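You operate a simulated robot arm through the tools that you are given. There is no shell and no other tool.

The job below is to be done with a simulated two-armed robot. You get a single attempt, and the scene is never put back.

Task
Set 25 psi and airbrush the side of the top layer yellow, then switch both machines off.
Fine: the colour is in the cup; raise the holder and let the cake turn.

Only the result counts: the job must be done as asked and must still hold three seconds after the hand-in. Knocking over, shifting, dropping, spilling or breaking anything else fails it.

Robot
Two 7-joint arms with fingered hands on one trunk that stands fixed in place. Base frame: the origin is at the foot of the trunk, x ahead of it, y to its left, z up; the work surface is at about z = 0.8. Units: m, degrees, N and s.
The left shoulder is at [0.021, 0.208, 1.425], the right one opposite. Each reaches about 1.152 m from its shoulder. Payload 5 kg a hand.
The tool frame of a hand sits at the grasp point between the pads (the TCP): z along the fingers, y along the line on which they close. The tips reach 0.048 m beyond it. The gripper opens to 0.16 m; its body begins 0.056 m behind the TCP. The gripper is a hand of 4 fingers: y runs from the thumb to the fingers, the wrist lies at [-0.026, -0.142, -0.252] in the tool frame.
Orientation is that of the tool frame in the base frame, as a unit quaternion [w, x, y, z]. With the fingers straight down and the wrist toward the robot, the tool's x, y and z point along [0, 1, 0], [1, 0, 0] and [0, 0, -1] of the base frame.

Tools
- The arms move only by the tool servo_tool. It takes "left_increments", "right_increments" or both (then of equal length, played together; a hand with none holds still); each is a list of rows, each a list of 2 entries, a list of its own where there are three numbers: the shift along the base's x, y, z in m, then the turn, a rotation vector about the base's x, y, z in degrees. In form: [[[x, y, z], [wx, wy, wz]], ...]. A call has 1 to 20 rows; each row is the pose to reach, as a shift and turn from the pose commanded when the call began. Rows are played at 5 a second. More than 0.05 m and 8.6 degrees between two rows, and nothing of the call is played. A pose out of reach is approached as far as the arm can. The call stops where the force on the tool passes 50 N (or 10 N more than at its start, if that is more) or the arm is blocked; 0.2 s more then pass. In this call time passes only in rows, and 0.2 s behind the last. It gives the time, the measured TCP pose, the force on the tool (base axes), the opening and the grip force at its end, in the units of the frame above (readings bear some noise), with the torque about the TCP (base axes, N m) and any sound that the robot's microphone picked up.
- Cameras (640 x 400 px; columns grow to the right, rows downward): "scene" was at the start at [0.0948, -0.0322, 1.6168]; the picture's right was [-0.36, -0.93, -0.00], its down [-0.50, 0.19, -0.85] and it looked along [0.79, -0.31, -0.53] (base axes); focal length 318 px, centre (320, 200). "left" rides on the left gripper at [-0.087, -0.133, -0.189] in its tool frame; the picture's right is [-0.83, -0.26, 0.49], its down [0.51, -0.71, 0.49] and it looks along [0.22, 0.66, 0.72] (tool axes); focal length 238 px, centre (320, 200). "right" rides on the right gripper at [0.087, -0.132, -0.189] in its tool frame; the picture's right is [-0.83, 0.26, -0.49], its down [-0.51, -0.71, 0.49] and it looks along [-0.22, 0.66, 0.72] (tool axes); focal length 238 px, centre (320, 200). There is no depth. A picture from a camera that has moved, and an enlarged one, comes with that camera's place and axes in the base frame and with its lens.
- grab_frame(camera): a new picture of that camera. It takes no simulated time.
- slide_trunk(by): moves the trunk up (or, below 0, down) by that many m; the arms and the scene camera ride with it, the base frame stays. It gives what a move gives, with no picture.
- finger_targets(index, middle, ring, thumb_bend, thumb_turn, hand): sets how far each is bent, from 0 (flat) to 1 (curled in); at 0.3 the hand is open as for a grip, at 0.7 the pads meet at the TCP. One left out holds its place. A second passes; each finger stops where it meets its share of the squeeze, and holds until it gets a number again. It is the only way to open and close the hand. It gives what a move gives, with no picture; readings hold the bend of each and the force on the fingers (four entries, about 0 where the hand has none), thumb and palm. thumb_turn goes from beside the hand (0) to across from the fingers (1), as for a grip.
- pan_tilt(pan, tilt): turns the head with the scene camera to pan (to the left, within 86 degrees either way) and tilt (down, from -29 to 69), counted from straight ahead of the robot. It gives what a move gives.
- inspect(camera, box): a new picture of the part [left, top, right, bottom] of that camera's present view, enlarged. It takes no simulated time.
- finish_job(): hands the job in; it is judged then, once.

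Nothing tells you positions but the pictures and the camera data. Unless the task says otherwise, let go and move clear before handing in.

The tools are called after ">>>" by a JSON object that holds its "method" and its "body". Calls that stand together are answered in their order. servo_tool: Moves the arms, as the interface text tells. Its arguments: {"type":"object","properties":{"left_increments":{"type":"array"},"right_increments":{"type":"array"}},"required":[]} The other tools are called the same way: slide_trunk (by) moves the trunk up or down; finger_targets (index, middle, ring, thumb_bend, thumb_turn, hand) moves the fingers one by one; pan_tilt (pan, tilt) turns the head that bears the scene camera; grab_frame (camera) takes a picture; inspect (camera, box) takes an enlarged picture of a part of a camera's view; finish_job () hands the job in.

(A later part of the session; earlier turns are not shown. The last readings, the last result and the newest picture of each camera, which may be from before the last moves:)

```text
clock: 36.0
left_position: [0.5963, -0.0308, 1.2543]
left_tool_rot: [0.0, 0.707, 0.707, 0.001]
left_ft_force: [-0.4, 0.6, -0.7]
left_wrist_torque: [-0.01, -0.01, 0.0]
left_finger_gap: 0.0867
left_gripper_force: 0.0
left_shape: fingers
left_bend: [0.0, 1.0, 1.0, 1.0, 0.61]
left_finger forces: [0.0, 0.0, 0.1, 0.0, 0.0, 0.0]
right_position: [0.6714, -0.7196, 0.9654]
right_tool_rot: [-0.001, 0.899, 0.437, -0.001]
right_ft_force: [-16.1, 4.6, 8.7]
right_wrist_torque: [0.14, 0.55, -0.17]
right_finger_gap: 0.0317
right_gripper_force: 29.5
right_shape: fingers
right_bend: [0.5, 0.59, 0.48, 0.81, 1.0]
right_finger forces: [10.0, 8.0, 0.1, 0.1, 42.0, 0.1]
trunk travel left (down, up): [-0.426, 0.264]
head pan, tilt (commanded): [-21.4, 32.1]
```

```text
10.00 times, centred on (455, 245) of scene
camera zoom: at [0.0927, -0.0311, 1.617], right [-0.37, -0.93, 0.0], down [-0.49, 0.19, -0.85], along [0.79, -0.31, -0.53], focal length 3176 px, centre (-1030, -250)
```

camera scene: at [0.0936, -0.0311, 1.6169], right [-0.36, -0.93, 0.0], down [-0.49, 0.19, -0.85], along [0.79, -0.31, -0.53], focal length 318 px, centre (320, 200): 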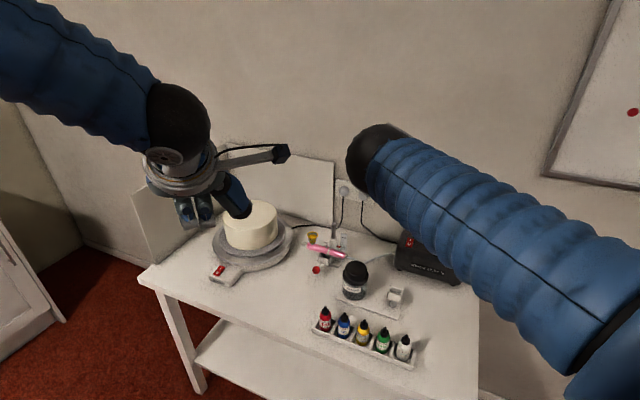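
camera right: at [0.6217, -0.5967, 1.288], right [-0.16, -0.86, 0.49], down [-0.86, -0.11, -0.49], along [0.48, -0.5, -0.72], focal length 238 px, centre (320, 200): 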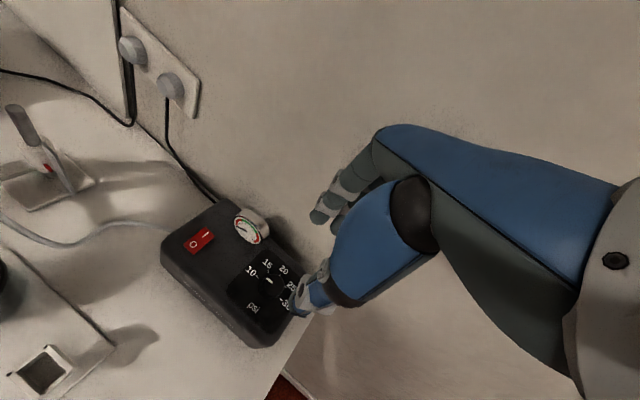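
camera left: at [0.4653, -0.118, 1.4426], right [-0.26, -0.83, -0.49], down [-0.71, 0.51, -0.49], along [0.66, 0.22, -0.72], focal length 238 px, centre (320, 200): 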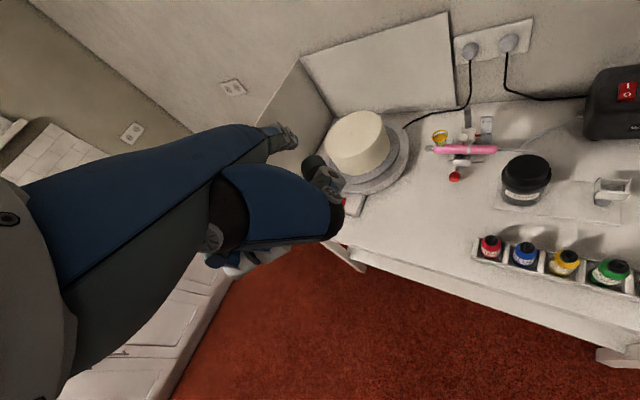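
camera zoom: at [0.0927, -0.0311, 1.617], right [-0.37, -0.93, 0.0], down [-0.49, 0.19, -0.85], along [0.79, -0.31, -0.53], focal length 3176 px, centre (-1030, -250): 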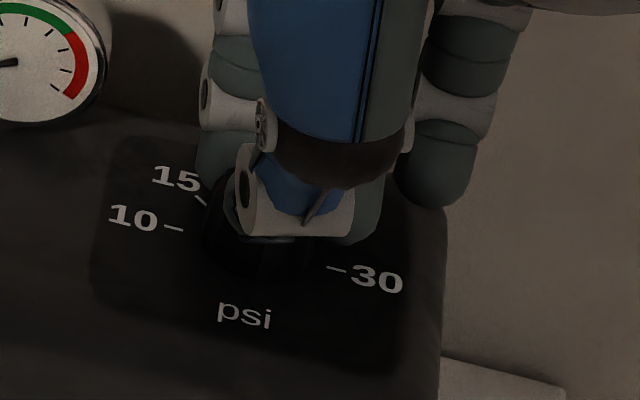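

>>> {"method": "servo_tool", "body": {"right_increments": [[[-0.001, -0.0017, 0.0], [0, 0, 4.5]], [[-0.0024, -0.0036, 0.0], [0, 0, 9]], [[-0.0024, -0.0036, 0.0], [0, 0, 9]]]}}

>>> {"method": "finger_targets", "body": {"hand": "right", "index": 0.46, "middle": 0.46, "ring": 0.46, "thumb_bend": 0.6}}

>>> {"method": "servo_tool", "body": {"right_increments": [[[0.0, 0.0, 0.03], [0, 0, 0]], [[0.0, 0.0, 0.06], [0, 0, 0]], [[0.0, 0.0, 0.1], [0, 0, 0]], [[0.0, 0.0, 0.1], [0, 0, 0]]]}}

>>> {"method": "inspect", "body": {"camera": "right", "box": [260, 230, 310, 275]}}

>>> {"method": "inspect", "body": {"camera": "scene", "box": [446, 233, 468, 255]}}

```text
clock: 36.8
left_position: [0.5963, -0.0302, 1.255]
left_tool_rot: [0.0, 0.707, 0.707, 0.0]
left_ft_force: [0.1, 0.3, -0.2]
left_wrist_torque: [-0.02, -0.02, 0.0]
left_finger_gap: 0.0866
left_gripper_force: 0.0
left_shape: fingers
left_bend: [0.0, 1.0, 1.0, 1.0, 0.61]
left_finger forces: [0.0, 0.1, 0.1, 0.0, 0.0, 0.0]
right_position: [0.6688, -0.7223, 0.9663]
right_tool_rot: [0.0, 0.862, 0.508, -0.001]
right_ft_force: [-16.7, 0.9, 7.9]
right_wrist_torque: [0.05, 0.56, -0.14]
right_finger_gap: 0.032
right_gripper_force: 28.9
right_shape: fingers
right_bend: [0.5, 0.59, 0.48, 0.81, 1.0]
right_finger forces: [10.1, 8.1, 0.1, 0.0, 40.0, 0.0]
trunk travel left (down, up): [-0.426, 0.264]
head pan, tilt (commanded): [-21.4, 32.1]
```

```text
clock: 37.8
left_position: [0.5981, -0.03, 1.2547]
left_tool_rot: [0.0, 0.707, 0.708, 0.001]
left_ft_force: [0.1, 0.5, 0.1]
left_wrist_torque: [-0.01, -0.05, -0.02]
left_finger_gap: 0.0866
left_gripper_force: 0.1
left_shape: fingers
left_bend: [0.0, 1.0, 1.0, 1.0, 0.61]
left_finger forces: [0.0, 0.0, 0.0, 0.0, 0.0, 0.0]
right_position: [0.6706, -0.7231, 0.9643]
right_tool_rot: [0.0, 0.862, 0.508, 0.0]
right_ft_force: [-0.2, -0.2, 0.2]
right_wrist_torque: [0.05, -0.02, 0.03]
right_finger_gap: 0.0791
right_gripper_force: 0.2
right_shape: fingers
right_bend: [0.46, 0.46, 0.46, 0.6, 1.0]
right_finger forces: [0.0, 0.0, 0.1, 0.0, 0.1, 0.0]
trunk travel left (down, up): [-0.426, 0.264]
head pan, tilt (commanded): [-21.4, 32.1]
```

```text
clock: 38.8
left_position: [0.5991, -0.0318, 1.2537]
left_tool_rot: [0.0, 0.707, 0.707, -0.001]
left_ft_force: [0.9, -0.3, 0.4]
left_wrist_torque: [0.06, 0.04, 0.01]
left_finger_gap: 0.0867
left_gripper_force: 0.2
left_shape: fingers
left_bend: [0.0, 1.0, 1.0, 1.0, 0.61]
left_finger forces: [0.1, 0.0, 0.0, 0.0, 0.0, 0.0]
right_position: [0.6675, -0.725, 1.064]
right_tool_rot: [-0.001, 0.862, 0.507, -0.001]
right_ft_force: [0.0, -0.9, -1.5]
right_wrist_torque: [0.05, 0.02, 0.0]
right_finger_gap: 0.0789
right_gripper_force: 0.0
right_shape: fingers
right_bend: [0.46, 0.46, 0.46, 0.6, 1.0]
right_finger forces: [0.0, 0.0, 0.0, 0.0, 0.0, 0.1]
trunk travel left (down, up): [-0.426, 0.264]
head pan, tilt (commanded): [-21.4, 32.1]
```

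```text
8.89 times, centred on (285, 252) of right
camera zoom: at [0.5936, -0.5843, 1.2531], right [-0.18, -0.86, 0.49], down [-0.87, -0.1, -0.49], along [0.47, -0.51, -0.72], focal length 2119 px, centre (631, -267)
```

zoom: 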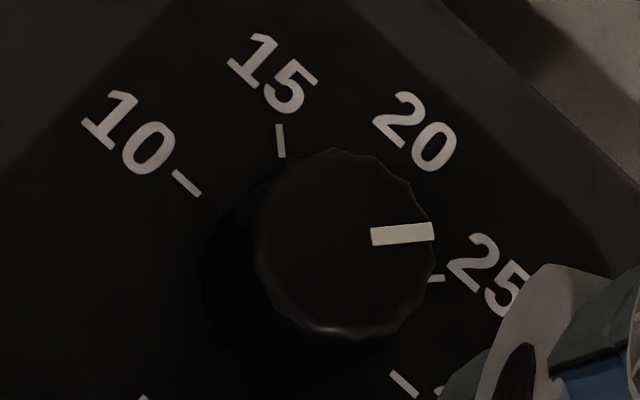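

```text
16.00 times, centred on (457, 244) of scene
camera zoom: at [0.0958, -0.0331, 1.6166], right [-0.36, -0.93, 0.0], down [-0.5, 0.19, -0.85], along [0.79, -0.31, -0.53], focal length 5082 px, centre (-1872, -504)
```

zoom: 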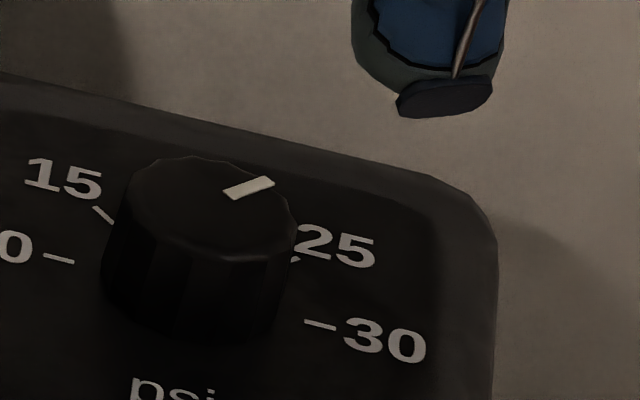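

The pointer now lines up with 25 within a couple of degrees. Next I'll bring the right hand to the red handle of the holder, moving the left hand aside to the left first so the arms stay clear.

>>> {"method": "servo_tool", "body": {"right_increments": [[[0.0, 0.02, 0.04], [0, 0, 6]], [[0.002, 0.055, 0.075], [0, 0, 12]], [[0.005, 0.095, 0.09], [0, 0, 18]], [[0.01, 0.14, 0.09], [0, 0, 25]], [[0.014, 0.185, 0.09], [0, 0, 32]], [[0.018, 0.23, 0.09], [0, 0, 39]], [[0.023, 0.275, 0.09], [0, 0, 46]], [[0.028, 0.32, 0.09], [0, 0, 53]], [[0.033, 0.365, 0.09], [0, 0, 60]], [[0.038, 0.405, 0.08], [0, 0, 67]], [[0.044, 0.44, 0.07], [0, 0, 74]], [[0.0486, 0.4727, 0.0544], [0, 0, 74]]], "left_increments": [[[0.0, 0.045, 0.0], [0, 0, 0]], [[0.0, 0.09, 0.0], [0, 0, 0]], [[0.0, 0.135, 0.0], [0, 0, 0]], [[0.0, 0.18, 0.0], [0, 0, 0]], [[0.0, 0.22, 0.0], [0, 0, 0]], [[0.0, 0.22, 0.0], [0, 0, 0]], [[0.0, 0.22, 0.0], [0, 0, 0]], [[0.0, 0.22, 0.0], [0, 0, 0]], [[0.0, 0.22, 0.0], [0, 0, 0]], [[0.0, 0.22, 0.0], [0, 0, 0]], [[0.0, 0.22, 0.0], [0, 0, 0]], [[0.0, 0.22, 0.0], [0, 0, 0]]]}}

>>> {"method": "grab_frame", "body": {"camera": "scene"}}

>>> {"method": "grab_frame", "body": {"camera": "right"}}

>>> {"method": "grab_frame", "body": {"camera": "left"}}

```text
clock: 41.4
left_position: [0.6015, 0.1905, 1.2516]
left_tool_rot: [0.0, 0.707, 0.707, -0.001]
left_ft_force: [0.8, 0.7, -1.1]
left_wrist_torque: [-0.14, 0.02, -0.02]
left_finger_gap: 0.0867
left_gripper_force: 0.0
left_shape: fingers
left_bend: [0.0, 1.0, 1.0, 1.0, 0.61]
left_finger forces: [0.0, 0.1, 0.0, 0.0, 0.0, 0.0]
right_position: [0.7195, -0.2476, 1.1211]
right_tool_rot: [0.001, 0.383, 0.924, -0.001]
right_ft_force: [0.6, 0.4, 0.6]
right_wrist_torque: [-0.06, 0.1, 0.02]
right_finger_gap: 0.079
right_gripper_force: 0.1
right_shape: fingers
right_bend: [0.46, 0.46, 0.46, 0.6, 1.0]
right_finger forces: [0.1, 0.0, 0.0, 0.0, 0.0, 0.1]
trunk travel left (down, up): [-0.426, 0.264]
head pan, tilt (commanded): [-21.4, 32.1]
```

```text
taken
camera scene: at [0.0959, -0.0294, 1.6168], right [-0.37, -0.93, 0.0], down [-0.5, 0.19, -0.85], along [0.79, -0.31, -0.53], focal length 318 px, centre (320, 200)
```

scene: 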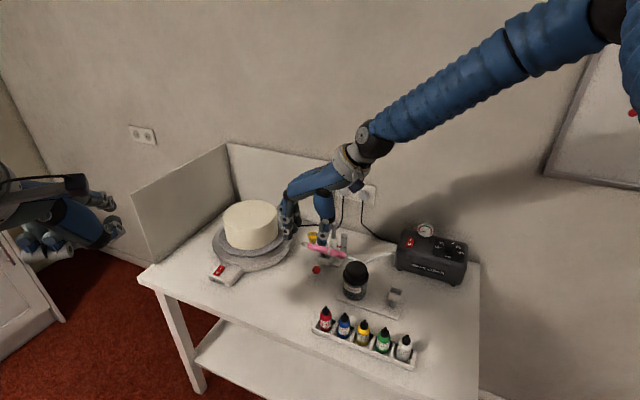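

```text
taken
camera right: at [0.5639, -0.2797, 1.3099], right [0.77, -0.41, 0.49], down [-0.14, -0.86, -0.49], along [0.62, 0.31, -0.72], focal length 238 px, centre (320, 200)
```

right: 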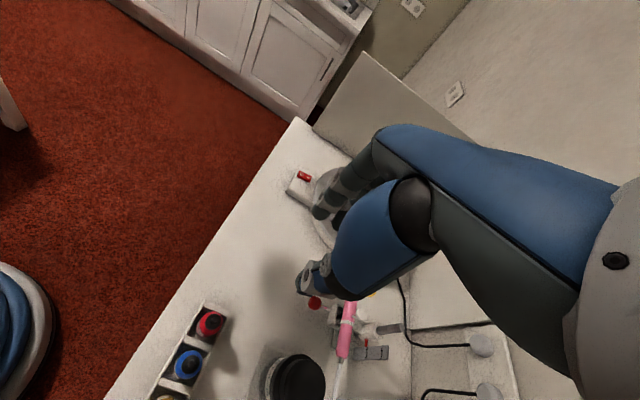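

```text
taken
camera left: at [0.4683, 0.1036, 1.4413], right [-0.26, -0.84, -0.48], down [-0.71, 0.51, -0.49], along [0.65, 0.22, -0.72], focal length 238 px, centre (320, 200)
```

left: 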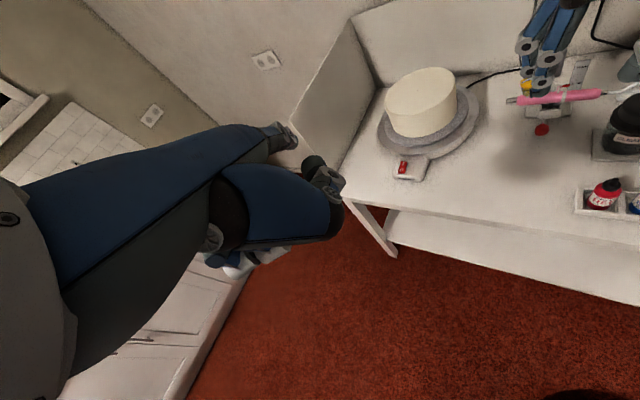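

The right hand is above the holder's front; the left hand is clear. Now I'll tilt the right hand so its fingertips point down and toward the wall, lining up with the red knob from the front.

>>> {"method": "servo_tool", "body": {"right_increments": [[[0.005, 0.005, -0.02], [-5.65, -5.65, 0]], [[0.01, 0.01, -0.045], [-11.3, -11.3, 0]], [[0.015, 0.016, -0.07], [-17, -17, 0]], [[0.02, 0.022, -0.095], [-22.6, -22.6, 0]], [[0.027, 0.031, -0.13], [-28.28, -28.28, 0]], [[0.027, 0.031, -0.13], [-28.28, -28.28, 0]]]}}

>>> {"method": "finger_targets", "body": {"hand": "right", "index": 0.48, "middle": 0.48, "ring": 0.3, "thumb_bend": 0.5}}

>>> {"method": "grab_frame", "body": {"camera": "right"}}

>>> {"method": "inspect", "body": {"camera": "scene", "box": [250, 150, 410, 290]}}

>>> {"method": "inspect", "body": {"camera": "left", "box": [460, 0, 640, 180]}}

```text
clock: 42.8
left_position: [0.6, 0.1869, 1.2533]
left_tool_rot: [-0.001, 0.707, 0.707, 0.001]
left_ft_force: [0.3, -1.2, -0.4]
left_wrist_torque: [0.1, -0.06, 0.04]
left_finger_gap: 0.0865
left_gripper_force: 0.2
left_shape: fingers
left_bend: [0.0, 1.0, 1.0, 1.0, 0.61]
left_finger forces: [0.0, 0.0, 0.0, 0.0, 0.1, 0.0]
right_position: [0.7448, -0.2223, 0.9882]
right_tool_rot: [0.316, 0.36, 0.868, -0.131]
right_ft_force: [0.2, -1.2, 0.3]
right_wrist_torque: [0.1, -0.05, 0.04]
right_finger_gap: 0.0789
right_gripper_force: 0.1
right_shape: fingers
right_bend: [0.46, 0.46, 0.46, 0.6, 1.0]
right_finger forces: [0.0, 0.0, 0.0, 0.0, 0.0, 0.1]
trunk travel left (down, up): [-0.426, 0.264]
head pan, tilt (commanded): [-21.4, 32.1]
```

```text
clock: 43.8
left_position: [0.6009, 0.1885, 1.2527]
left_tool_rot: [0.0, 0.707, 0.707, -0.001]
left_ft_force: [-0.9, -1.1, 0.5]
left_wrist_torque: [0.01, -0.04, 0.02]
left_finger_gap: 0.0864
left_gripper_force: 0.0
left_shape: fingers
left_bend: [0.0, 1.0, 1.0, 1.0, 0.61]
left_finger forces: [0.0, 0.0, 0.0, 0.0, 0.0, 0.1]
right_position: [0.7443, -0.2201, 0.9885]
right_tool_rot: [0.316, 0.36, 0.868, -0.131]
right_ft_force: [0.5, -0.1, 0.2]
right_wrist_torque: [-0.01, 0.0, 0.01]
right_finger_gap: 0.0949
right_gripper_force: 0.2
right_shape: fingers
right_bend: [0.48, 0.48, 0.3, 0.5, 1.0]
right_finger forces: [0.0, 0.0, 0.0, 0.0, 0.0, 0.0]
trunk travel left (down, up): [-0.426, 0.264]
head pan, tilt (commanded): [-21.4, 32.1]
```

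```text
taken
camera right: at [0.517, -0.1809, 1.0775], right [0.41, -0.05, 0.91], down [0.0, -1.0, -0.05], along [0.91, 0.02, -0.41], focal length 238 px, centre (320, 200)
```

right: 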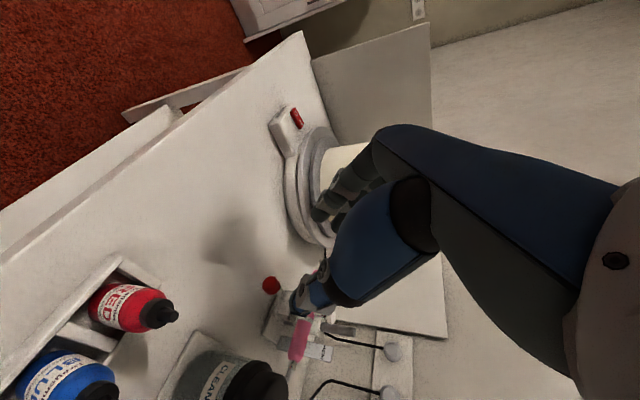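

```text
2.86 times, centred on (330, 220) of scene
camera zoom: at [0.0948, -0.0321, 1.6168], right [-0.36, -0.93, 0.0], down [-0.5, 0.19, -0.85], along [0.79, -0.31, -0.53], focal length 908 px, centre (291, 143)
```

zoom: 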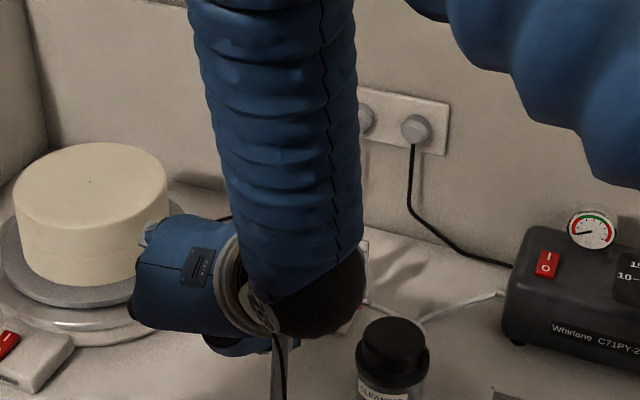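

```text
2.22 times, centred on (550, 90) of left
camera zoom: at [0.4671, 0.1013, 1.442], right [-0.26, -0.83, -0.49], down [-0.71, 0.51, -0.49], along [0.66, 0.22, -0.72], focal length 530 px, centre (-191, 444)
```

zoom: 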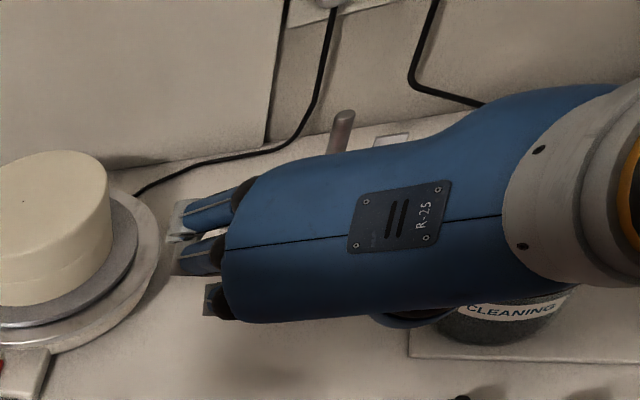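

From the right camera the red knob is at (0.8345, -0.307, 0.842), matching the earlier estimate. I'll move in along the finger direction most of the way and check.

>>> {"method": "servo_tool", "body": {"right_increments": [[[0.016, -0.016, -0.027], [0, 0, 0]], [[0.032, -0.032, -0.054], [0, 0, 0]], [[0.045, -0.045, -0.076], [0, 0, 0]], [[0.055, -0.055, -0.093], [0, 0, 0]], [[0.055, -0.055, -0.093], [0, 0, 0]]]}}

>>> {"method": "grab_frame", "body": {"camera": "right"}}

>>> {"method": "inspect", "body": {"camera": "right", "box": [220, 170, 380, 330]}}

>>> {"method": "inspect", "body": {"camera": "left", "box": [460, 0, 640, 180]}}

```text
clock: 45.0
left_position: [0.6, 0.1883, 1.2534]
left_tool_rot: [0.0, 0.707, 0.708, 0.001]
left_ft_force: [-0.2, 0.2, 1.6]
left_wrist_torque: [-0.05, -0.02, 0.0]
left_finger_gap: 0.0864
left_gripper_force: 0.0
left_shape: fingers
left_bend: [0.0, 1.0, 1.0, 1.0, 0.61]
left_finger forces: [0.1, 0.0, 0.0, 0.0, 0.0, 0.1]
right_position: [0.8032, -0.2729, 0.8984]
right_tool_rot: [0.316, 0.36, 0.868, -0.131]
right_ft_force: [-0.5, 0.5, -0.4]
right_wrist_torque: [-0.03, -0.03, 0.0]
right_finger_gap: 0.0951
right_gripper_force: 0.1
right_shape: fingers
right_bend: [0.48, 0.48, 0.3, 0.5, 1.0]
right_finger forces: [0.0, 0.0, 0.1, 0.1, 0.0, 0.0]
trunk travel left (down, up): [-0.426, 0.264]
head pan, tilt (commanded): [-21.4, 32.1]
```

```text
taken
camera right: at [0.5757, -0.2336, 0.9869], right [0.41, -0.05, 0.91], down [0.0, -1.0, -0.05], along [0.91, 0.02, -0.41], focal length 238 px, centre (320, 200)
```

right: 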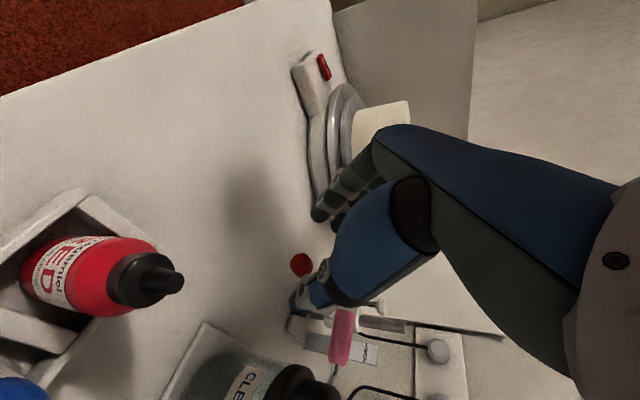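

```text
2.50 times, centred on (300, 250) of right
camera zoom: at [0.5757, -0.2336, 0.9869], right [0.41, -0.05, 0.91], down [0.0, -1.0, -0.05], along [0.91, 0.02, -0.41], focal length 596 px, centre (370, 75)
```

zoom: 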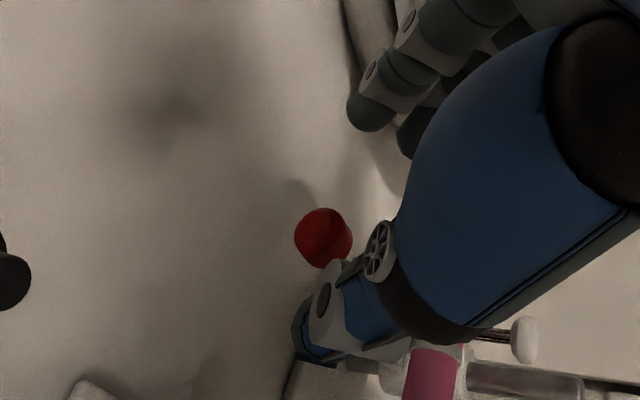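

```text
2.22 times, centred on (550, 90) of left
camera zoom: at [0.4665, 0.1021, 1.4422], right [-0.26, -0.83, -0.49], down [-0.71, 0.51, -0.49], along [0.66, 0.22, -0.72], focal length 530 px, centre (-191, 444)
```

zoom: 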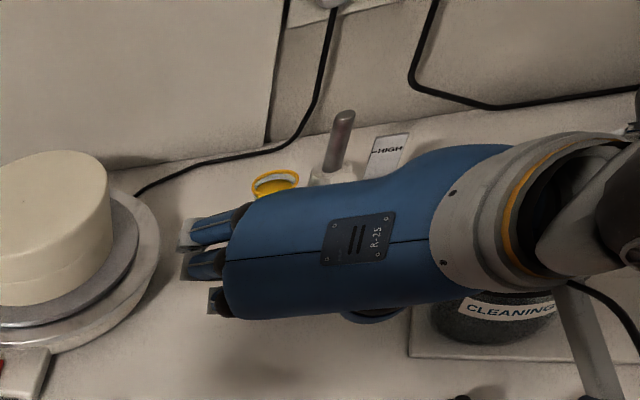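

The knob sits between thumb and fingers. I'll advance the remaining ~4 cm and check before closing.

>>> {"method": "servo_tool", "body": {"right_increments": [[[0.009, -0.009, -0.015], [0, 0, 0]], [[0.017, -0.018, -0.03], [0, 0, 0]], [[0.017, -0.018, -0.03], [0, 0, 0]]]}}

>>> {"method": "inspect", "body": {"camera": "right", "box": [220, 170, 380, 330]}}

>>> {"method": "inspect", "body": {"camera": "left", "box": [520, 60, 620, 140]}}

```text
clock: 45.8
left_position: [0.6, 0.1886, 1.2525]
left_tool_rot: [0.0, 0.707, 0.707, -0.001]
left_ft_force: [-0.4, 0.6, 0.1]
left_wrist_torque: [0.0, 0.0, 0.01]
left_finger_gap: 0.0866
left_gripper_force: 0.0
left_shape: fingers
left_bend: [0.0, 1.0, 1.0, 1.0, 0.61]
left_finger forces: [0.0, 0.0, 0.0, 0.0, 0.0, 0.0]
right_position: [0.8204, -0.2922, 0.868]
right_tool_rot: [0.317, 0.358, 0.868, -0.132]
right_ft_force: [-0.5, -0.4, 0.5]
right_wrist_torque: [0.01, 0.01, 0.0]
right_finger_gap: 0.0947
right_gripper_force: 0.2
right_shape: fingers
right_bend: [0.48, 0.48, 0.3, 0.5, 1.0]
right_finger forces: [0.0, 0.0, 0.0, 0.0, 0.1, 0.1]
trunk travel left (down, up): [-0.426, 0.264]
head pan, tilt (commanded): [-21.4, 32.1]
```

```text
2.50 times, centred on (300, 250) of right
camera zoom: at [0.5931, -0.253, 0.9565], right [0.41, -0.05, 0.91], down [0.0, -1.0, -0.05], along [0.91, 0.02, -0.41], focal length 596 px, centre (370, 75)
```

zoom: 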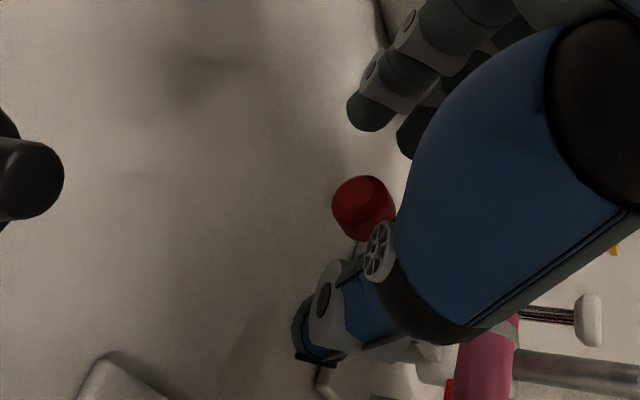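

```text
5.00 times, centred on (570, 100) of left
camera zoom: at [0.467, 0.1019, 1.4421], right [-0.26, -0.83, -0.49], down [-0.71, 0.51, -0.49], along [0.66, 0.22, -0.72], focal length 1192 px, centre (-930, 700)
```

zoom: 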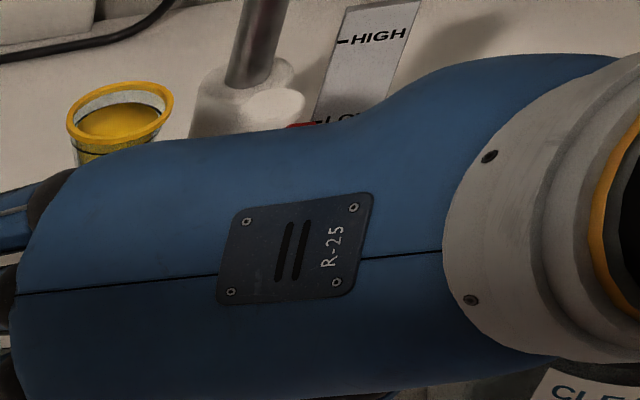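

The knob is exactly at the pinch point. Closing thumb, index and middle on it.

>>> {"method": "finger_targets", "body": {"hand": "right", "index": 0.75, "middle": 0.75, "thumb_bend": 0.75}}

>>> {"method": "inspect", "body": {"camera": "right", "box": [220, 170, 380, 330]}}

```text
clock: 46.8
left_position: [0.6018, 0.1896, 1.2526]
left_tool_rot: [0.0, 0.707, 0.707, 0.0]
left_ft_force: [0.3, -0.4, -0.1]
left_wrist_torque: [0.03, 0.0, -0.01]
left_finger_gap: 0.0862
left_gripper_force: 0.1
left_shape: fingers
left_bend: [0.0, 1.0, 1.0, 1.0, 0.61]
left_finger forces: [0.0, 0.1, 0.1, 0.0, 0.0, 0.0]
right_position: [0.8205, -0.2963, 0.8669]
right_tool_rot: [0.315, 0.36, 0.868, -0.131]
right_ft_force: [1.4, -14.9, -4.8]
right_wrist_torque: [-0.35, 0.14, -0.17]
right_finger_gap: 0.0274
right_gripper_force: 21.3
right_shape: fingers
right_bend: [0.71, 0.72, 0.3, 0.67, 1.0]
right_finger forces: [9.8, 9.7, 0.0, 0.1, 23.0, 0.1]
trunk travel left (down, up): [-0.426, 0.264]
head pan, tilt (commanded): [-21.4, 32.1]
```

```text
2.50 times, centred on (300, 250) of right
camera zoom: at [0.5931, -0.2554, 0.9558], right [0.42, -0.05, 0.91], down [-0.01, -1.0, -0.05], along [0.91, 0.01, -0.42], focal length 596 px, centre (370, 75)
```

zoom: 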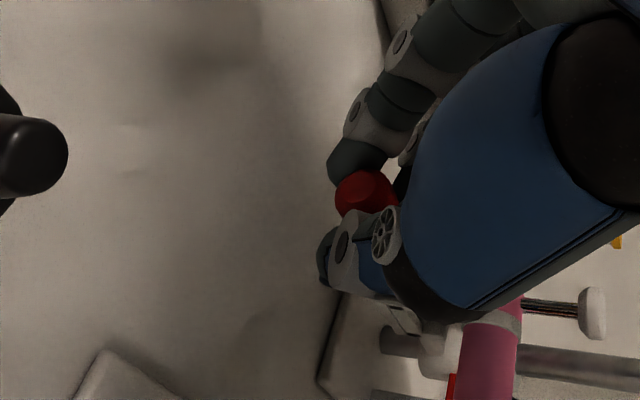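

Pinch is good (10 N/10 N/23 N). I'll relieve the side load a little, then lift slowly by 1.5 cm and see whether the holder slides.

>>> {"method": "servo_tool", "body": {"right_increments": [[[0.0, -0.004, 0.0], [0, 0, 0]], [[0.0, -0.004, 0.005], [0, 0, 0]], [[0.0, -0.004, 0.01], [0, 0, 0]], [[0.0, -0.004, 0.015], [0, 0, 0]], [[0.0, -0.004, 0.015], [0, 0, 0]]]}}

>>> {"method": "inspect", "body": {"camera": "right", "box": [220, 170, 380, 330]}}

>>> {"method": "inspect", "body": {"camera": "left", "box": [520, 60, 620, 140]}}

```text
clock: 48.0
left_position: [0.6002, 0.1884, 1.2525]
left_tool_rot: [0.0, 0.707, 0.707, 0.0]
left_ft_force: [0.8, 0.2, -0.5]
left_wrist_torque: [0.01, 0.03, 0.02]
left_finger_gap: 0.0866
left_gripper_force: 0.0
left_shape: fingers
left_bend: [0.0, 1.0, 1.0, 1.0, 0.61]
left_finger forces: [0.0, 0.1, 0.1, 0.1, 0.0, 0.0]
right_position: [0.8208, -0.295, 0.8838]
right_tool_rot: [0.317, 0.359, 0.868, -0.131]
right_ft_force: [3.0, -10.2, 1.0]
right_wrist_torque: [-0.35, -0.01, -0.04]
right_finger_gap: 0.0273
right_gripper_force: 22.3
right_shape: fingers
right_bend: [0.71, 0.72, 0.3, 0.67, 1.0]
right_finger forces: [10.4, 13.1, 0.0, 0.0, 22.0, 0.0]
trunk travel left (down, up): [-0.426, 0.264]
head pan, tilt (commanded): [-21.4, 32.1]
```

```text
2.50 times, centred on (300, 250) of right
camera zoom: at [0.5926, -0.2561, 0.9711], right [0.41, -0.05, 0.91], down [0.0, -1.0, -0.05], along [0.91, 0.02, -0.41], focal length 596 px, centre (370, 75)
```

zoom: 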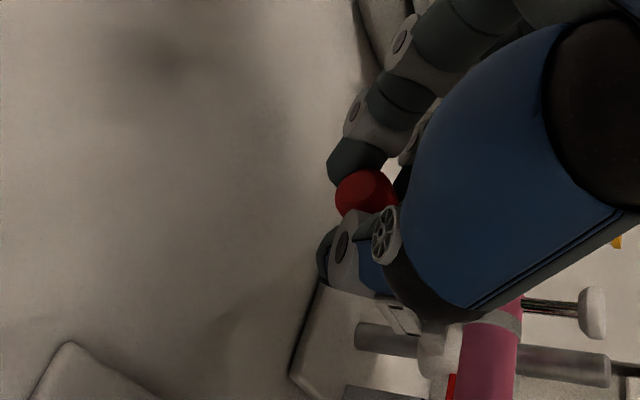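

```text
5.00 times, centred on (570, 100) of left
camera zoom: at [0.4672, 0.1008, 1.4421], right [-0.26, -0.83, -0.49], down [-0.71, 0.51, -0.49], along [0.66, 0.22, -0.72], focal length 1192 px, centre (-930, 700)
```

zoom: 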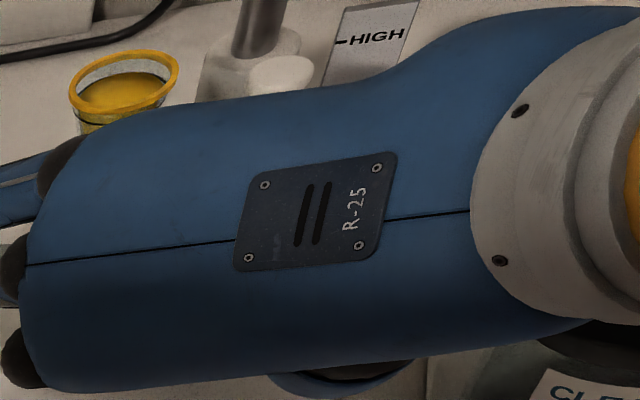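

The holder slides up easily with almost no force. I'll lift another 2.5 cm and check the pointer against HIGH.

>>> {"method": "servo_tool", "body": {"right_increments": [[[0.0, 0.0, 0.007], [0, 0, 0]], [[0.0, 0.0, 0.014], [0, 0, 0]], [[0.0, 0.0, 0.02], [0, 0, 0]], [[0.0, 0.0, 0.025], [0, 0, 0]], [[0.0, 0.0, 0.025], [0, 0, 0]]]}}

>>> {"method": "grab_frame", "body": {"camera": "right"}}

>>> {"method": "inspect", "body": {"camera": "right", "box": [280, 260, 420, 400]}}

>>> {"method": "inspect", "body": {"camera": "left", "box": [520, 40, 640, 140]}}

>>> {"method": "inspect", "body": {"camera": "scene", "box": [290, 190, 380, 280]}}

```text
clock: 49.2
left_position: [0.6004, 0.1892, 1.2536]
left_tool_rot: [0.0, 0.707, 0.707, 0.0]
left_ft_force: [-0.2, 0.6, 0.8]
left_wrist_torque: [0.01, 0.03, 0.02]
left_finger_gap: 0.0864
left_gripper_force: 0.1
left_shape: fingers
left_bend: [0.0, 1.0, 1.0, 1.0, 0.61]
left_finger forces: [0.1, 0.0, 0.0, 0.1, 0.0, 0.0]
right_position: [0.8199, -0.296, 0.9091]
right_tool_rot: [0.317, 0.359, 0.868, -0.13]
right_ft_force: [8.2, -8.4, 9.4]
right_wrist_torque: [-0.38, -0.32, 0.07]
right_finger_gap: 0.0272
right_gripper_force: 23.9
right_shape: fingers
right_bend: [0.71, 0.72, 0.3, 0.67, 1.0]
right_finger forces: [9.8, 18.4, 0.0, 0.0, 20.2, 0.1]
trunk travel left (down, up): [-0.426, 0.264]
head pan, tilt (commanded): [-21.4, 32.1]
```

```text
taken
camera right: at [0.5919, -0.2565, 0.997], right [0.41, -0.05, 0.91], down [0.0, -1.0, -0.05], along [0.91, 0.02, -0.41], focal length 238 px, centre (320, 200)
```

right: 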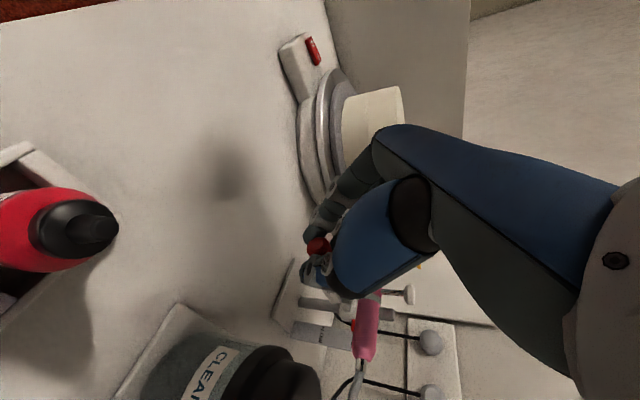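

```text
2.86 times, centred on (350, 330) of right
camera zoom: at [0.5919, -0.2565, 0.997], right [0.41, -0.05, 0.91], down [0.0, -1.0, -0.05], along [0.91, 0.02, -0.41], focal length 681 px, centre (234, -171)
```

zoom: 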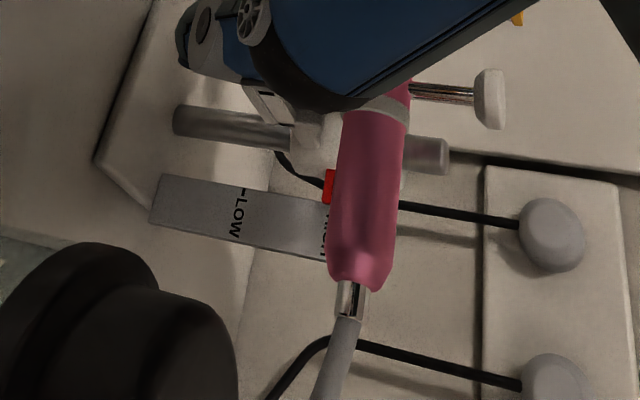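

```text
4.00 times, centred on (580, 90) of left
camera zoom: at [0.467, 0.1013, 1.4422], right [-0.26, -0.83, -0.49], down [-0.71, 0.51, -0.49], along [0.66, 0.22, -0.72], focal length 953 px, centre (-720, 640)
```

zoom: 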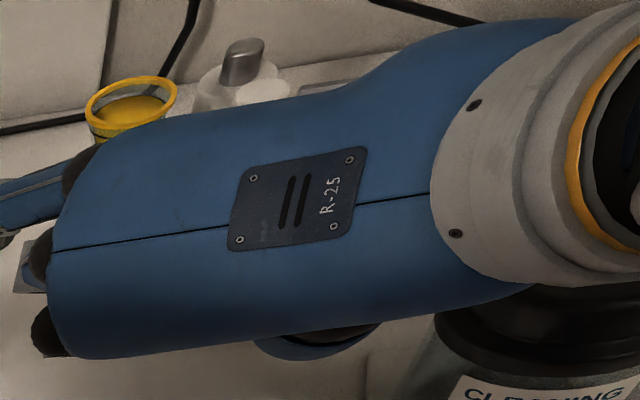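

```text
4.44 times, centred on (335, 235) of scene
camera zoom: at [0.0946, -0.032, 1.6169], right [-0.36, -0.93, 0.0], down [-0.5, 0.19, -0.85], along [0.79, -0.31, -0.53], focal length 1412 px, centre (253, 44)
```

zoom: 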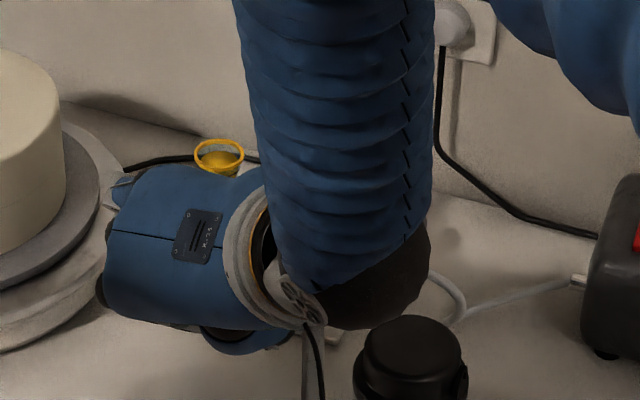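

The pointer is at about HIGH now, and the small upward pull suggests it wants to settle slightly higher. I'll raise 4 mm more and look.

>>> {"method": "servo_tool", "body": {"right_increments": [[[0.0, 0.0, 0.002], [0, 0, 0]], [[0.0, 0.0, 0.004], [0, 0, 0]], [[0.0, 0.0, 0.004], [0, 0, 0]]]}}

>>> {"method": "inspect", "body": {"camera": "right", "box": [320, 310, 380, 380]}}

```text
clock: 50.0
left_position: [0.6018, 0.188, 1.2529]
left_tool_rot: [-0.001, 0.707, 0.707, 0.0]
left_ft_force: [-0.5, 0.1, 0.2]
left_wrist_torque: [0.01, 0.01, 0.02]
left_finger_gap: 0.0869
left_gripper_force: 0.0
left_shape: fingers
left_bend: [0.0, 1.0, 1.0, 1.0, 0.61]
left_finger forces: [0.0, 0.0, 0.0, 0.0, 0.0, 0.0]
right_position: [0.8189, -0.2958, 0.9104]
right_tool_rot: [0.315, 0.359, 0.868, -0.131]
right_ft_force: [16.1, -9.1, 1.5]
right_wrist_torque: [-0.23, -0.47, 0.17]
right_finger_gap: 0.027
right_gripper_force: 23.7
right_shape: fingers
right_bend: [0.71, 0.72, 0.3, 0.67, 1.0]
right_finger forces: [10.9, 17.5, 0.1, 0.1, 18.7, 0.0]
trunk travel left (down, up): [-0.426, 0.264]
head pan, tilt (commanded): [-21.4, 32.1]
```

```text
5.71 times, centred on (350, 345) of right
camera zoom: at [0.5916, -0.2569, 0.9993], right [0.41, -0.05, 0.91], down [0.0, -1.0, -0.05], along [0.91, 0.02, -0.41], focal length 1362 px, centre (149, -629)
```

zoom: 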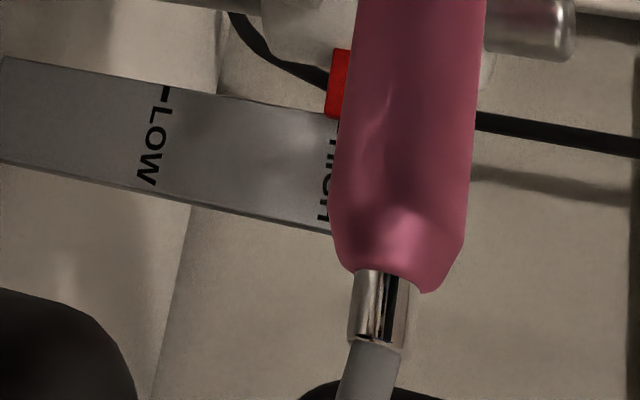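

The pointer now lines up with HIGH. I'll relieve the side load, then open the fingers and check that the holder stays up.

>>> {"method": "servo_tool", "body": {"right_increments": [[[0.003, -0.002, 0.0], [0, 0, 0]], [[0.003, -0.002, 0.0], [0, 0, 0]]]}}

>>> {"method": "finger_targets", "body": {"hand": "right", "index": 0.48, "middle": 0.48, "thumb_bend": 0.5}}

>>> {"method": "inspect", "body": {"camera": "right", "box": [220, 200, 400, 380]}}

>>> {"method": "inspect", "body": {"camera": "right", "box": [320, 310, 380, 380]}}

```text
clock: 50.6
left_position: [0.6007, 0.1903, 1.2534]
left_tool_rot: [0.001, 0.707, 0.707, 0.0]
left_ft_force: [0.2, -0.8, 1.1]
left_wrist_torque: [-0.02, 0.02, 0.02]
left_finger_gap: 0.0864
left_gripper_force: 0.1
left_shape: fingers
left_bend: [0.0, 1.0, 1.0, 1.0, 0.61]
left_finger forces: [0.1, 0.1, 0.0, 0.1, 0.1, 0.1]
right_position: [0.8202, -0.2963, 0.9105]
right_tool_rot: [0.315, 0.358, 0.869, -0.131]
right_ft_force: [2.1, 1.3, 0.6]
right_wrist_torque: [-0.01, 0.06, 0.22]
right_finger_gap: 0.0268
right_gripper_force: 22.3
right_shape: fingers
right_bend: [0.71, 0.73, 0.3, 0.67, 1.0]
right_finger forces: [10.6, 15.8, 0.1, 0.0, 19.6, 0.0]
trunk travel left (down, up): [-0.426, 0.264]
head pan, tilt (commanded): [-21.4, 32.1]
```

```text
clock: 51.6
left_position: [0.6007, 0.1877, 1.2532]
left_tool_rot: [0.0, 0.707, 0.707, 0.0]
left_ft_force: [0.1, 1.0, 0.6]
left_wrist_torque: [0.0, -0.01, 0.01]
left_finger_gap: 0.0864
left_gripper_force: 0.1
left_shape: fingers
left_bend: [0.0, 1.0, 1.0, 1.0, 0.61]
left_finger forces: [0.0, 0.0, 0.0, 0.0, 0.0, 0.0]
right_position: [0.821, -0.2985, 0.9109]
right_tool_rot: [0.316, 0.36, 0.868, -0.131]
right_ft_force: [-0.7, 0.4, 0.5]
right_wrist_torque: [0.02, 0.0, -0.02]
right_finger_gap: 0.0945
right_gripper_force: 0.1
right_shape: fingers
right_bend: [0.48, 0.48, 0.3, 0.5, 1.0]
right_finger forces: [0.0, 0.1, 0.0, 0.0, 0.0, 0.0]
trunk travel left (down, up): [-0.426, 0.264]
head pan, tilt (commanded): [-21.4, 32.1]
```

```text
2.22 times, centred on (310, 290) of right
camera zoom: at [0.5936, -0.2588, 1.0003], right [0.41, -0.05, 0.91], down [0.0, -1.0, -0.05], along [0.91, 0.02, -0.41], focal length 530 px, centre (342, 0)
```

zoom: 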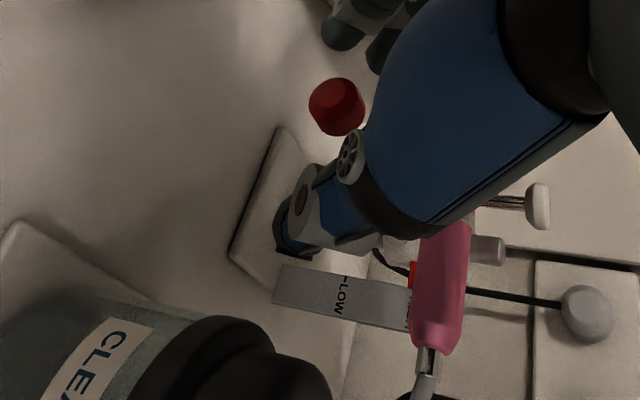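

```text
5.71 times, centred on (350, 345) of right
camera zoom: at [0.5936, -0.2588, 1.0003], right [0.41, -0.05, 0.91], down [0.0, -1.0, -0.05], along [0.91, 0.02, -0.41], focal length 1362 px, centre (149, -629)
```

zoom: 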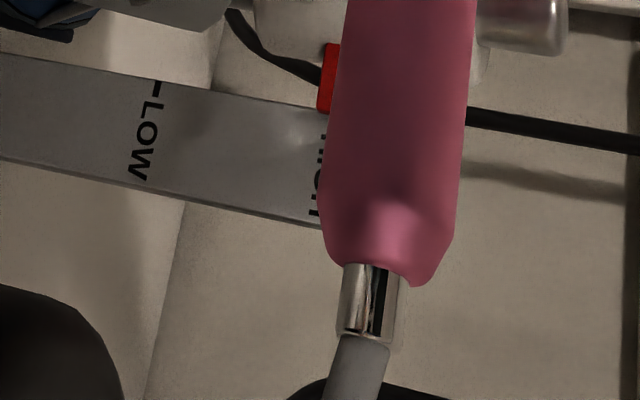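

The holder stays at HIGH after release. I'll back the right hand out the way it came, and look at the left hand's pointing finger from the scene camera to learn its geometry.

>>> {"method": "servo_tool", "body": {"right_increments": [[[-0.016, 0.016, 0.027], [0, 0, 0]], [[-0.036, 0.036, 0.06], [0, 0, 0]], [[-0.056, 0.056, 0.094], [0, 0, 0]], [[-0.073, 0.073, 0.123], [0, 0, 0]], [[-0.09, 0.09, 0.152], [0, 0, 0]], [[-0.09, 0.09, 0.152], [0, 0, 0]]]}}

>>> {"method": "inspect", "body": {"camera": "scene", "box": [0, 150, 150, 280]}}

>>> {"method": "grab_frame", "body": {"camera": "scene"}}

>>> {"method": "inspect", "body": {"camera": "left", "box": [450, 30, 640, 160]}}

```text
clock: 53.0
left_position: [0.6003, 0.1876, 1.2521]
left_tool_rot: [-0.001, 0.707, 0.708, 0.0]
left_ft_force: [1.2, 0.4, -0.1]
left_wrist_torque: [0.05, 0.1, 0.0]
left_finger_gap: 0.0862
left_gripper_force: 0.1
left_shape: fingers
left_bend: [0.0, 1.0, 1.0, 1.0, 0.61]
left_finger forces: [0.0, 0.0, 0.1, 0.0, 0.1, 0.0]
right_position: [0.7312, -0.2079, 1.062]
right_tool_rot: [0.315, 0.36, 0.868, -0.131]
right_ft_force: [0.5, 0.0, -0.1]
right_wrist_torque: [0.04, 0.04, 0.01]
right_finger_gap: 0.0946
right_gripper_force: 0.1
right_shape: fingers
right_bend: [0.48, 0.48, 0.3, 0.5, 1.0]
right_finger forces: [0.0, 0.1, 0.0, 0.0, 0.1, 0.0]
trunk travel left (down, up): [-0.426, 0.264]
head pan, tilt (commanded): [-21.4, 32.1]
```

```text
3.08 times, centred on (75, 215) of scene
camera zoom: at [0.0962, -0.0327, 1.6166], right [-0.36, -0.93, 0.0], down [-0.5, 0.19, -0.85], along [0.79, -0.31, -0.53], focal length 977 px, centre (1074, 154)
```

zoom: 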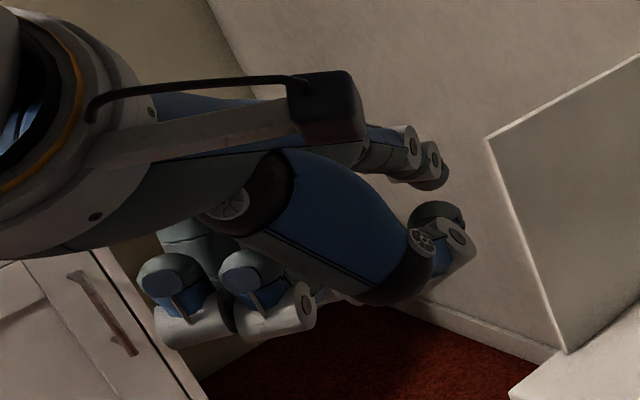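

```text
taken
camera scene: at [0.0962, -0.0327, 1.6166], right [-0.36, -0.93, 0.0], down [-0.5, 0.19, -0.85], along [0.79, -0.31, -0.53], focal length 318 px, centre (320, 200)
```

scene: 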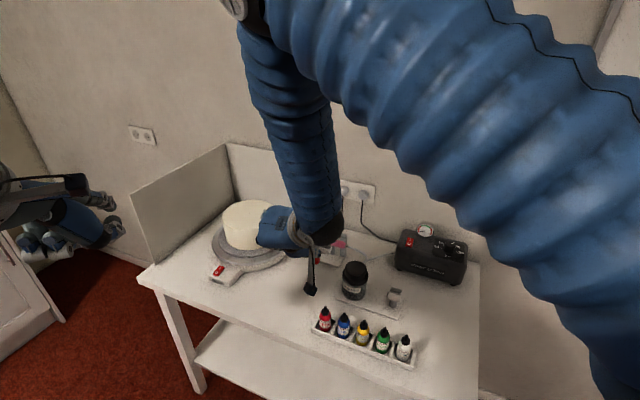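

```text
3.08 times, centred on (545, 95) of left
camera zoom: at [0.4684, 0.1006, 1.4416], right [-0.26, -0.83, -0.49], down [-0.71, 0.51, -0.49], along [0.66, 0.22, -0.72], focal length 733 px, centre (-372, 523)
```

zoom: 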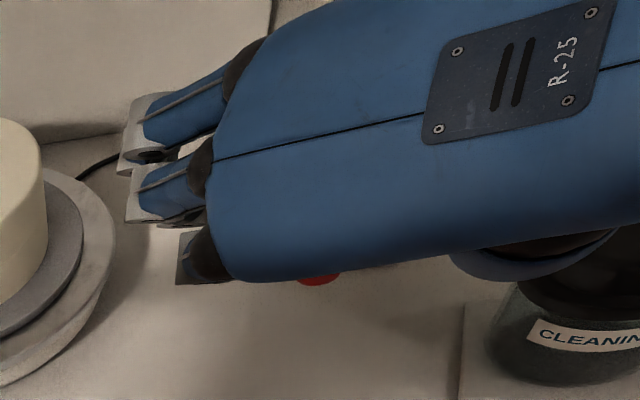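

The index fingertip when flat lies about 0.137 m ahead and level with the tool point. I'll bring the right hand up out of the way, undo its tilt, and turn it back to point toward the wall.

>>> {"method": "servo_tool", "body": {"right_increments": [[[-0.008, -0.01, 0.035], [5.65, 5.65, 0]], [[-0.018, -0.025, 0.07], [11.3, 11.3, 0]], [[-0.03, -0.045, 0.105], [17, 17, 0]], [[-0.045, -0.065, 0.14], [22.6, 22.6, 0]], [[-0.06, -0.085, 0.17], [28.28, 28.28, 0]], [[-0.072, -0.11, 0.187], [28.28, 28.28, 0]]]}}

>>> {"method": "servo_tool", "body": {"right_increments": [[[0.0, -0.005, 0.0], [0, 0, -8]], [[0.0, -0.01, 0.0], [0, 0, -16]], [[0.0, -0.015, 0.0], [0, 0, -24]], [[0.0, -0.02, 0.0], [0, 0, -32]], [[0.0, -0.025, 0.0], [0, 0, -40]], [[0.0, -0.03, 0.0], [0, 0, -48]], [[0.0, -0.035, 0.0], [0, 0, -56]], [[0.0, -0.04, 0.0], [0, 0, -64]], [[0.0, -0.045, 0.0], [0, 0, -72]], [[0.0, -0.05, 0.0], [0, 0, -80]], [[0.0, -0.05, 0.0], [0, 0, -80]]]}}

>>> {"method": "finger_targets", "body": {"hand": "right", "index": 0, "middle": 1, "ring": 1, "thumb_bend": 1, "thumb_turn": 0.6}}

>>> {"method": "grab_frame", "body": {"camera": "scene"}}

>>> {"method": "grab_frame", "body": {"camera": "right"}}

```text
clock: 54.4
left_position: [0.599, 0.1844, 1.2553]
left_tool_rot: [-0.001, 0.708, 0.707, 0.002]
left_ft_force: [-1.3, -1.7, 1.1]
left_wrist_torque: [0.24, -0.09, 0.03]
left_finger_gap: 0.0864
left_gripper_force: 0.1
left_shape: fingers
left_bend: [0.0, 1.0, 1.0, 1.0, 0.61]
left_finger forces: [0.0, 0.0, 0.0, 0.0, 0.0, 0.0]
right_position: [0.6566, -0.3203, 1.2495]
right_tool_rot: [-0.001, 0.381, 0.924, 0.002]
right_ft_force: [-2.2, -1.4, -1.6]
right_wrist_torque: [0.27, -0.16, -0.01]
right_finger_gap: 0.0949
right_gripper_force: 0.1
right_shape: fingers
right_bend: [0.48, 0.48, 0.3, 0.5, 1.0]
right_finger forces: [0.0, 0.0, 0.0, 0.1, 0.0, 0.0]
trunk travel left (down, up): [-0.426, 0.264]
head pan, tilt (commanded): [-21.4, 32.1]
```

```text
clock: 56.8
left_position: [0.6002, 0.1888, 1.2534]
left_tool_rot: [0.001, 0.707, 0.707, 0.0]
left_ft_force: [0.3, -1.2, 0.1]
left_wrist_torque: [0.04, -0.02, -0.01]
left_finger_gap: 0.0862
left_gripper_force: 0.1
left_shape: fingers
left_bend: [0.0, 1.0, 1.0, 1.0, 0.61]
left_finger forces: [0.1, 0.0, 0.1, 0.0, 0.0, 0.1]
right_position: [0.6615, -0.3687, 1.2501]
right_tool_rot: [0.001, 0.888, 0.461, 0.001]
right_ft_force: [0.8, 0.1, 0.6]
right_wrist_torque: [0.06, -0.04, -0.02]
right_finger_gap: 0.0948
right_gripper_force: 0.0
right_shape: fingers
right_bend: [0.48, 0.48, 0.3, 0.5, 1.0]
right_finger forces: [0.0, 0.0, 0.0, 0.0, 0.0, 0.0]
trunk travel left (down, up): [-0.426, 0.264]
head pan, tilt (commanded): [-21.4, 32.1]
```

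```text
clock: 57.8
left_position: [0.6006, 0.1892, 1.2537]
left_tool_rot: [0.001, 0.707, 0.707, 0.001]
left_ft_force: [-0.1, 0.1, -0.3]
left_wrist_torque: [0.03, 0.03, -0.03]
left_finger_gap: 0.0865
left_gripper_force: 0.0
left_shape: fingers
left_bend: [0.0, 1.0, 1.0, 1.0, 0.61]
left_finger forces: [0.1, 0.0, 0.0, 0.1, 0.0, 0.0]
right_position: [0.6608, -0.3685, 1.2499]
right_tool_rot: [0.0, 0.887, 0.462, 0.0]
right_ft_force: [-0.9, -0.6, -0.6]
right_wrist_torque: [0.0, 0.03, 0.02]
right_finger_gap: 0.0865
right_gripper_force: 0.0
right_shape: fingers
right_bend: [0.0, 1.0, 1.0, 1.0, 0.62]
right_finger forces: [0.0, 0.1, 0.0, 0.0, 0.0, 0.1]
trunk travel left (down, up): [-0.426, 0.264]
head pan, tilt (commanded): [-21.4, 32.1]
```

```text
taken
camera scene: at [0.0949, -0.032, 1.6168], right [-0.36, -0.93, 0.0], down [-0.5, 0.19, -0.85], along [0.79, -0.31, -0.53], focal length 318 px, centre (320, 200)
```

scene: 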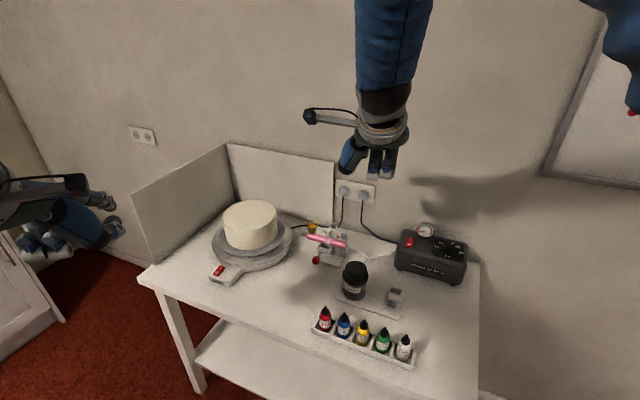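

```text
taken
camera right: at [0.6018, -0.2203, 1.4387], right [-0.27, -0.83, 0.49], down [-0.87, -0.01, -0.49], along [0.41, -0.55, -0.72], focal length 238 px, centre (320, 200)
```

right: 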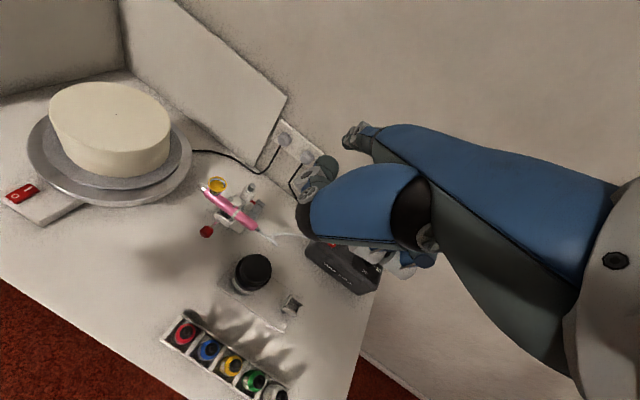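

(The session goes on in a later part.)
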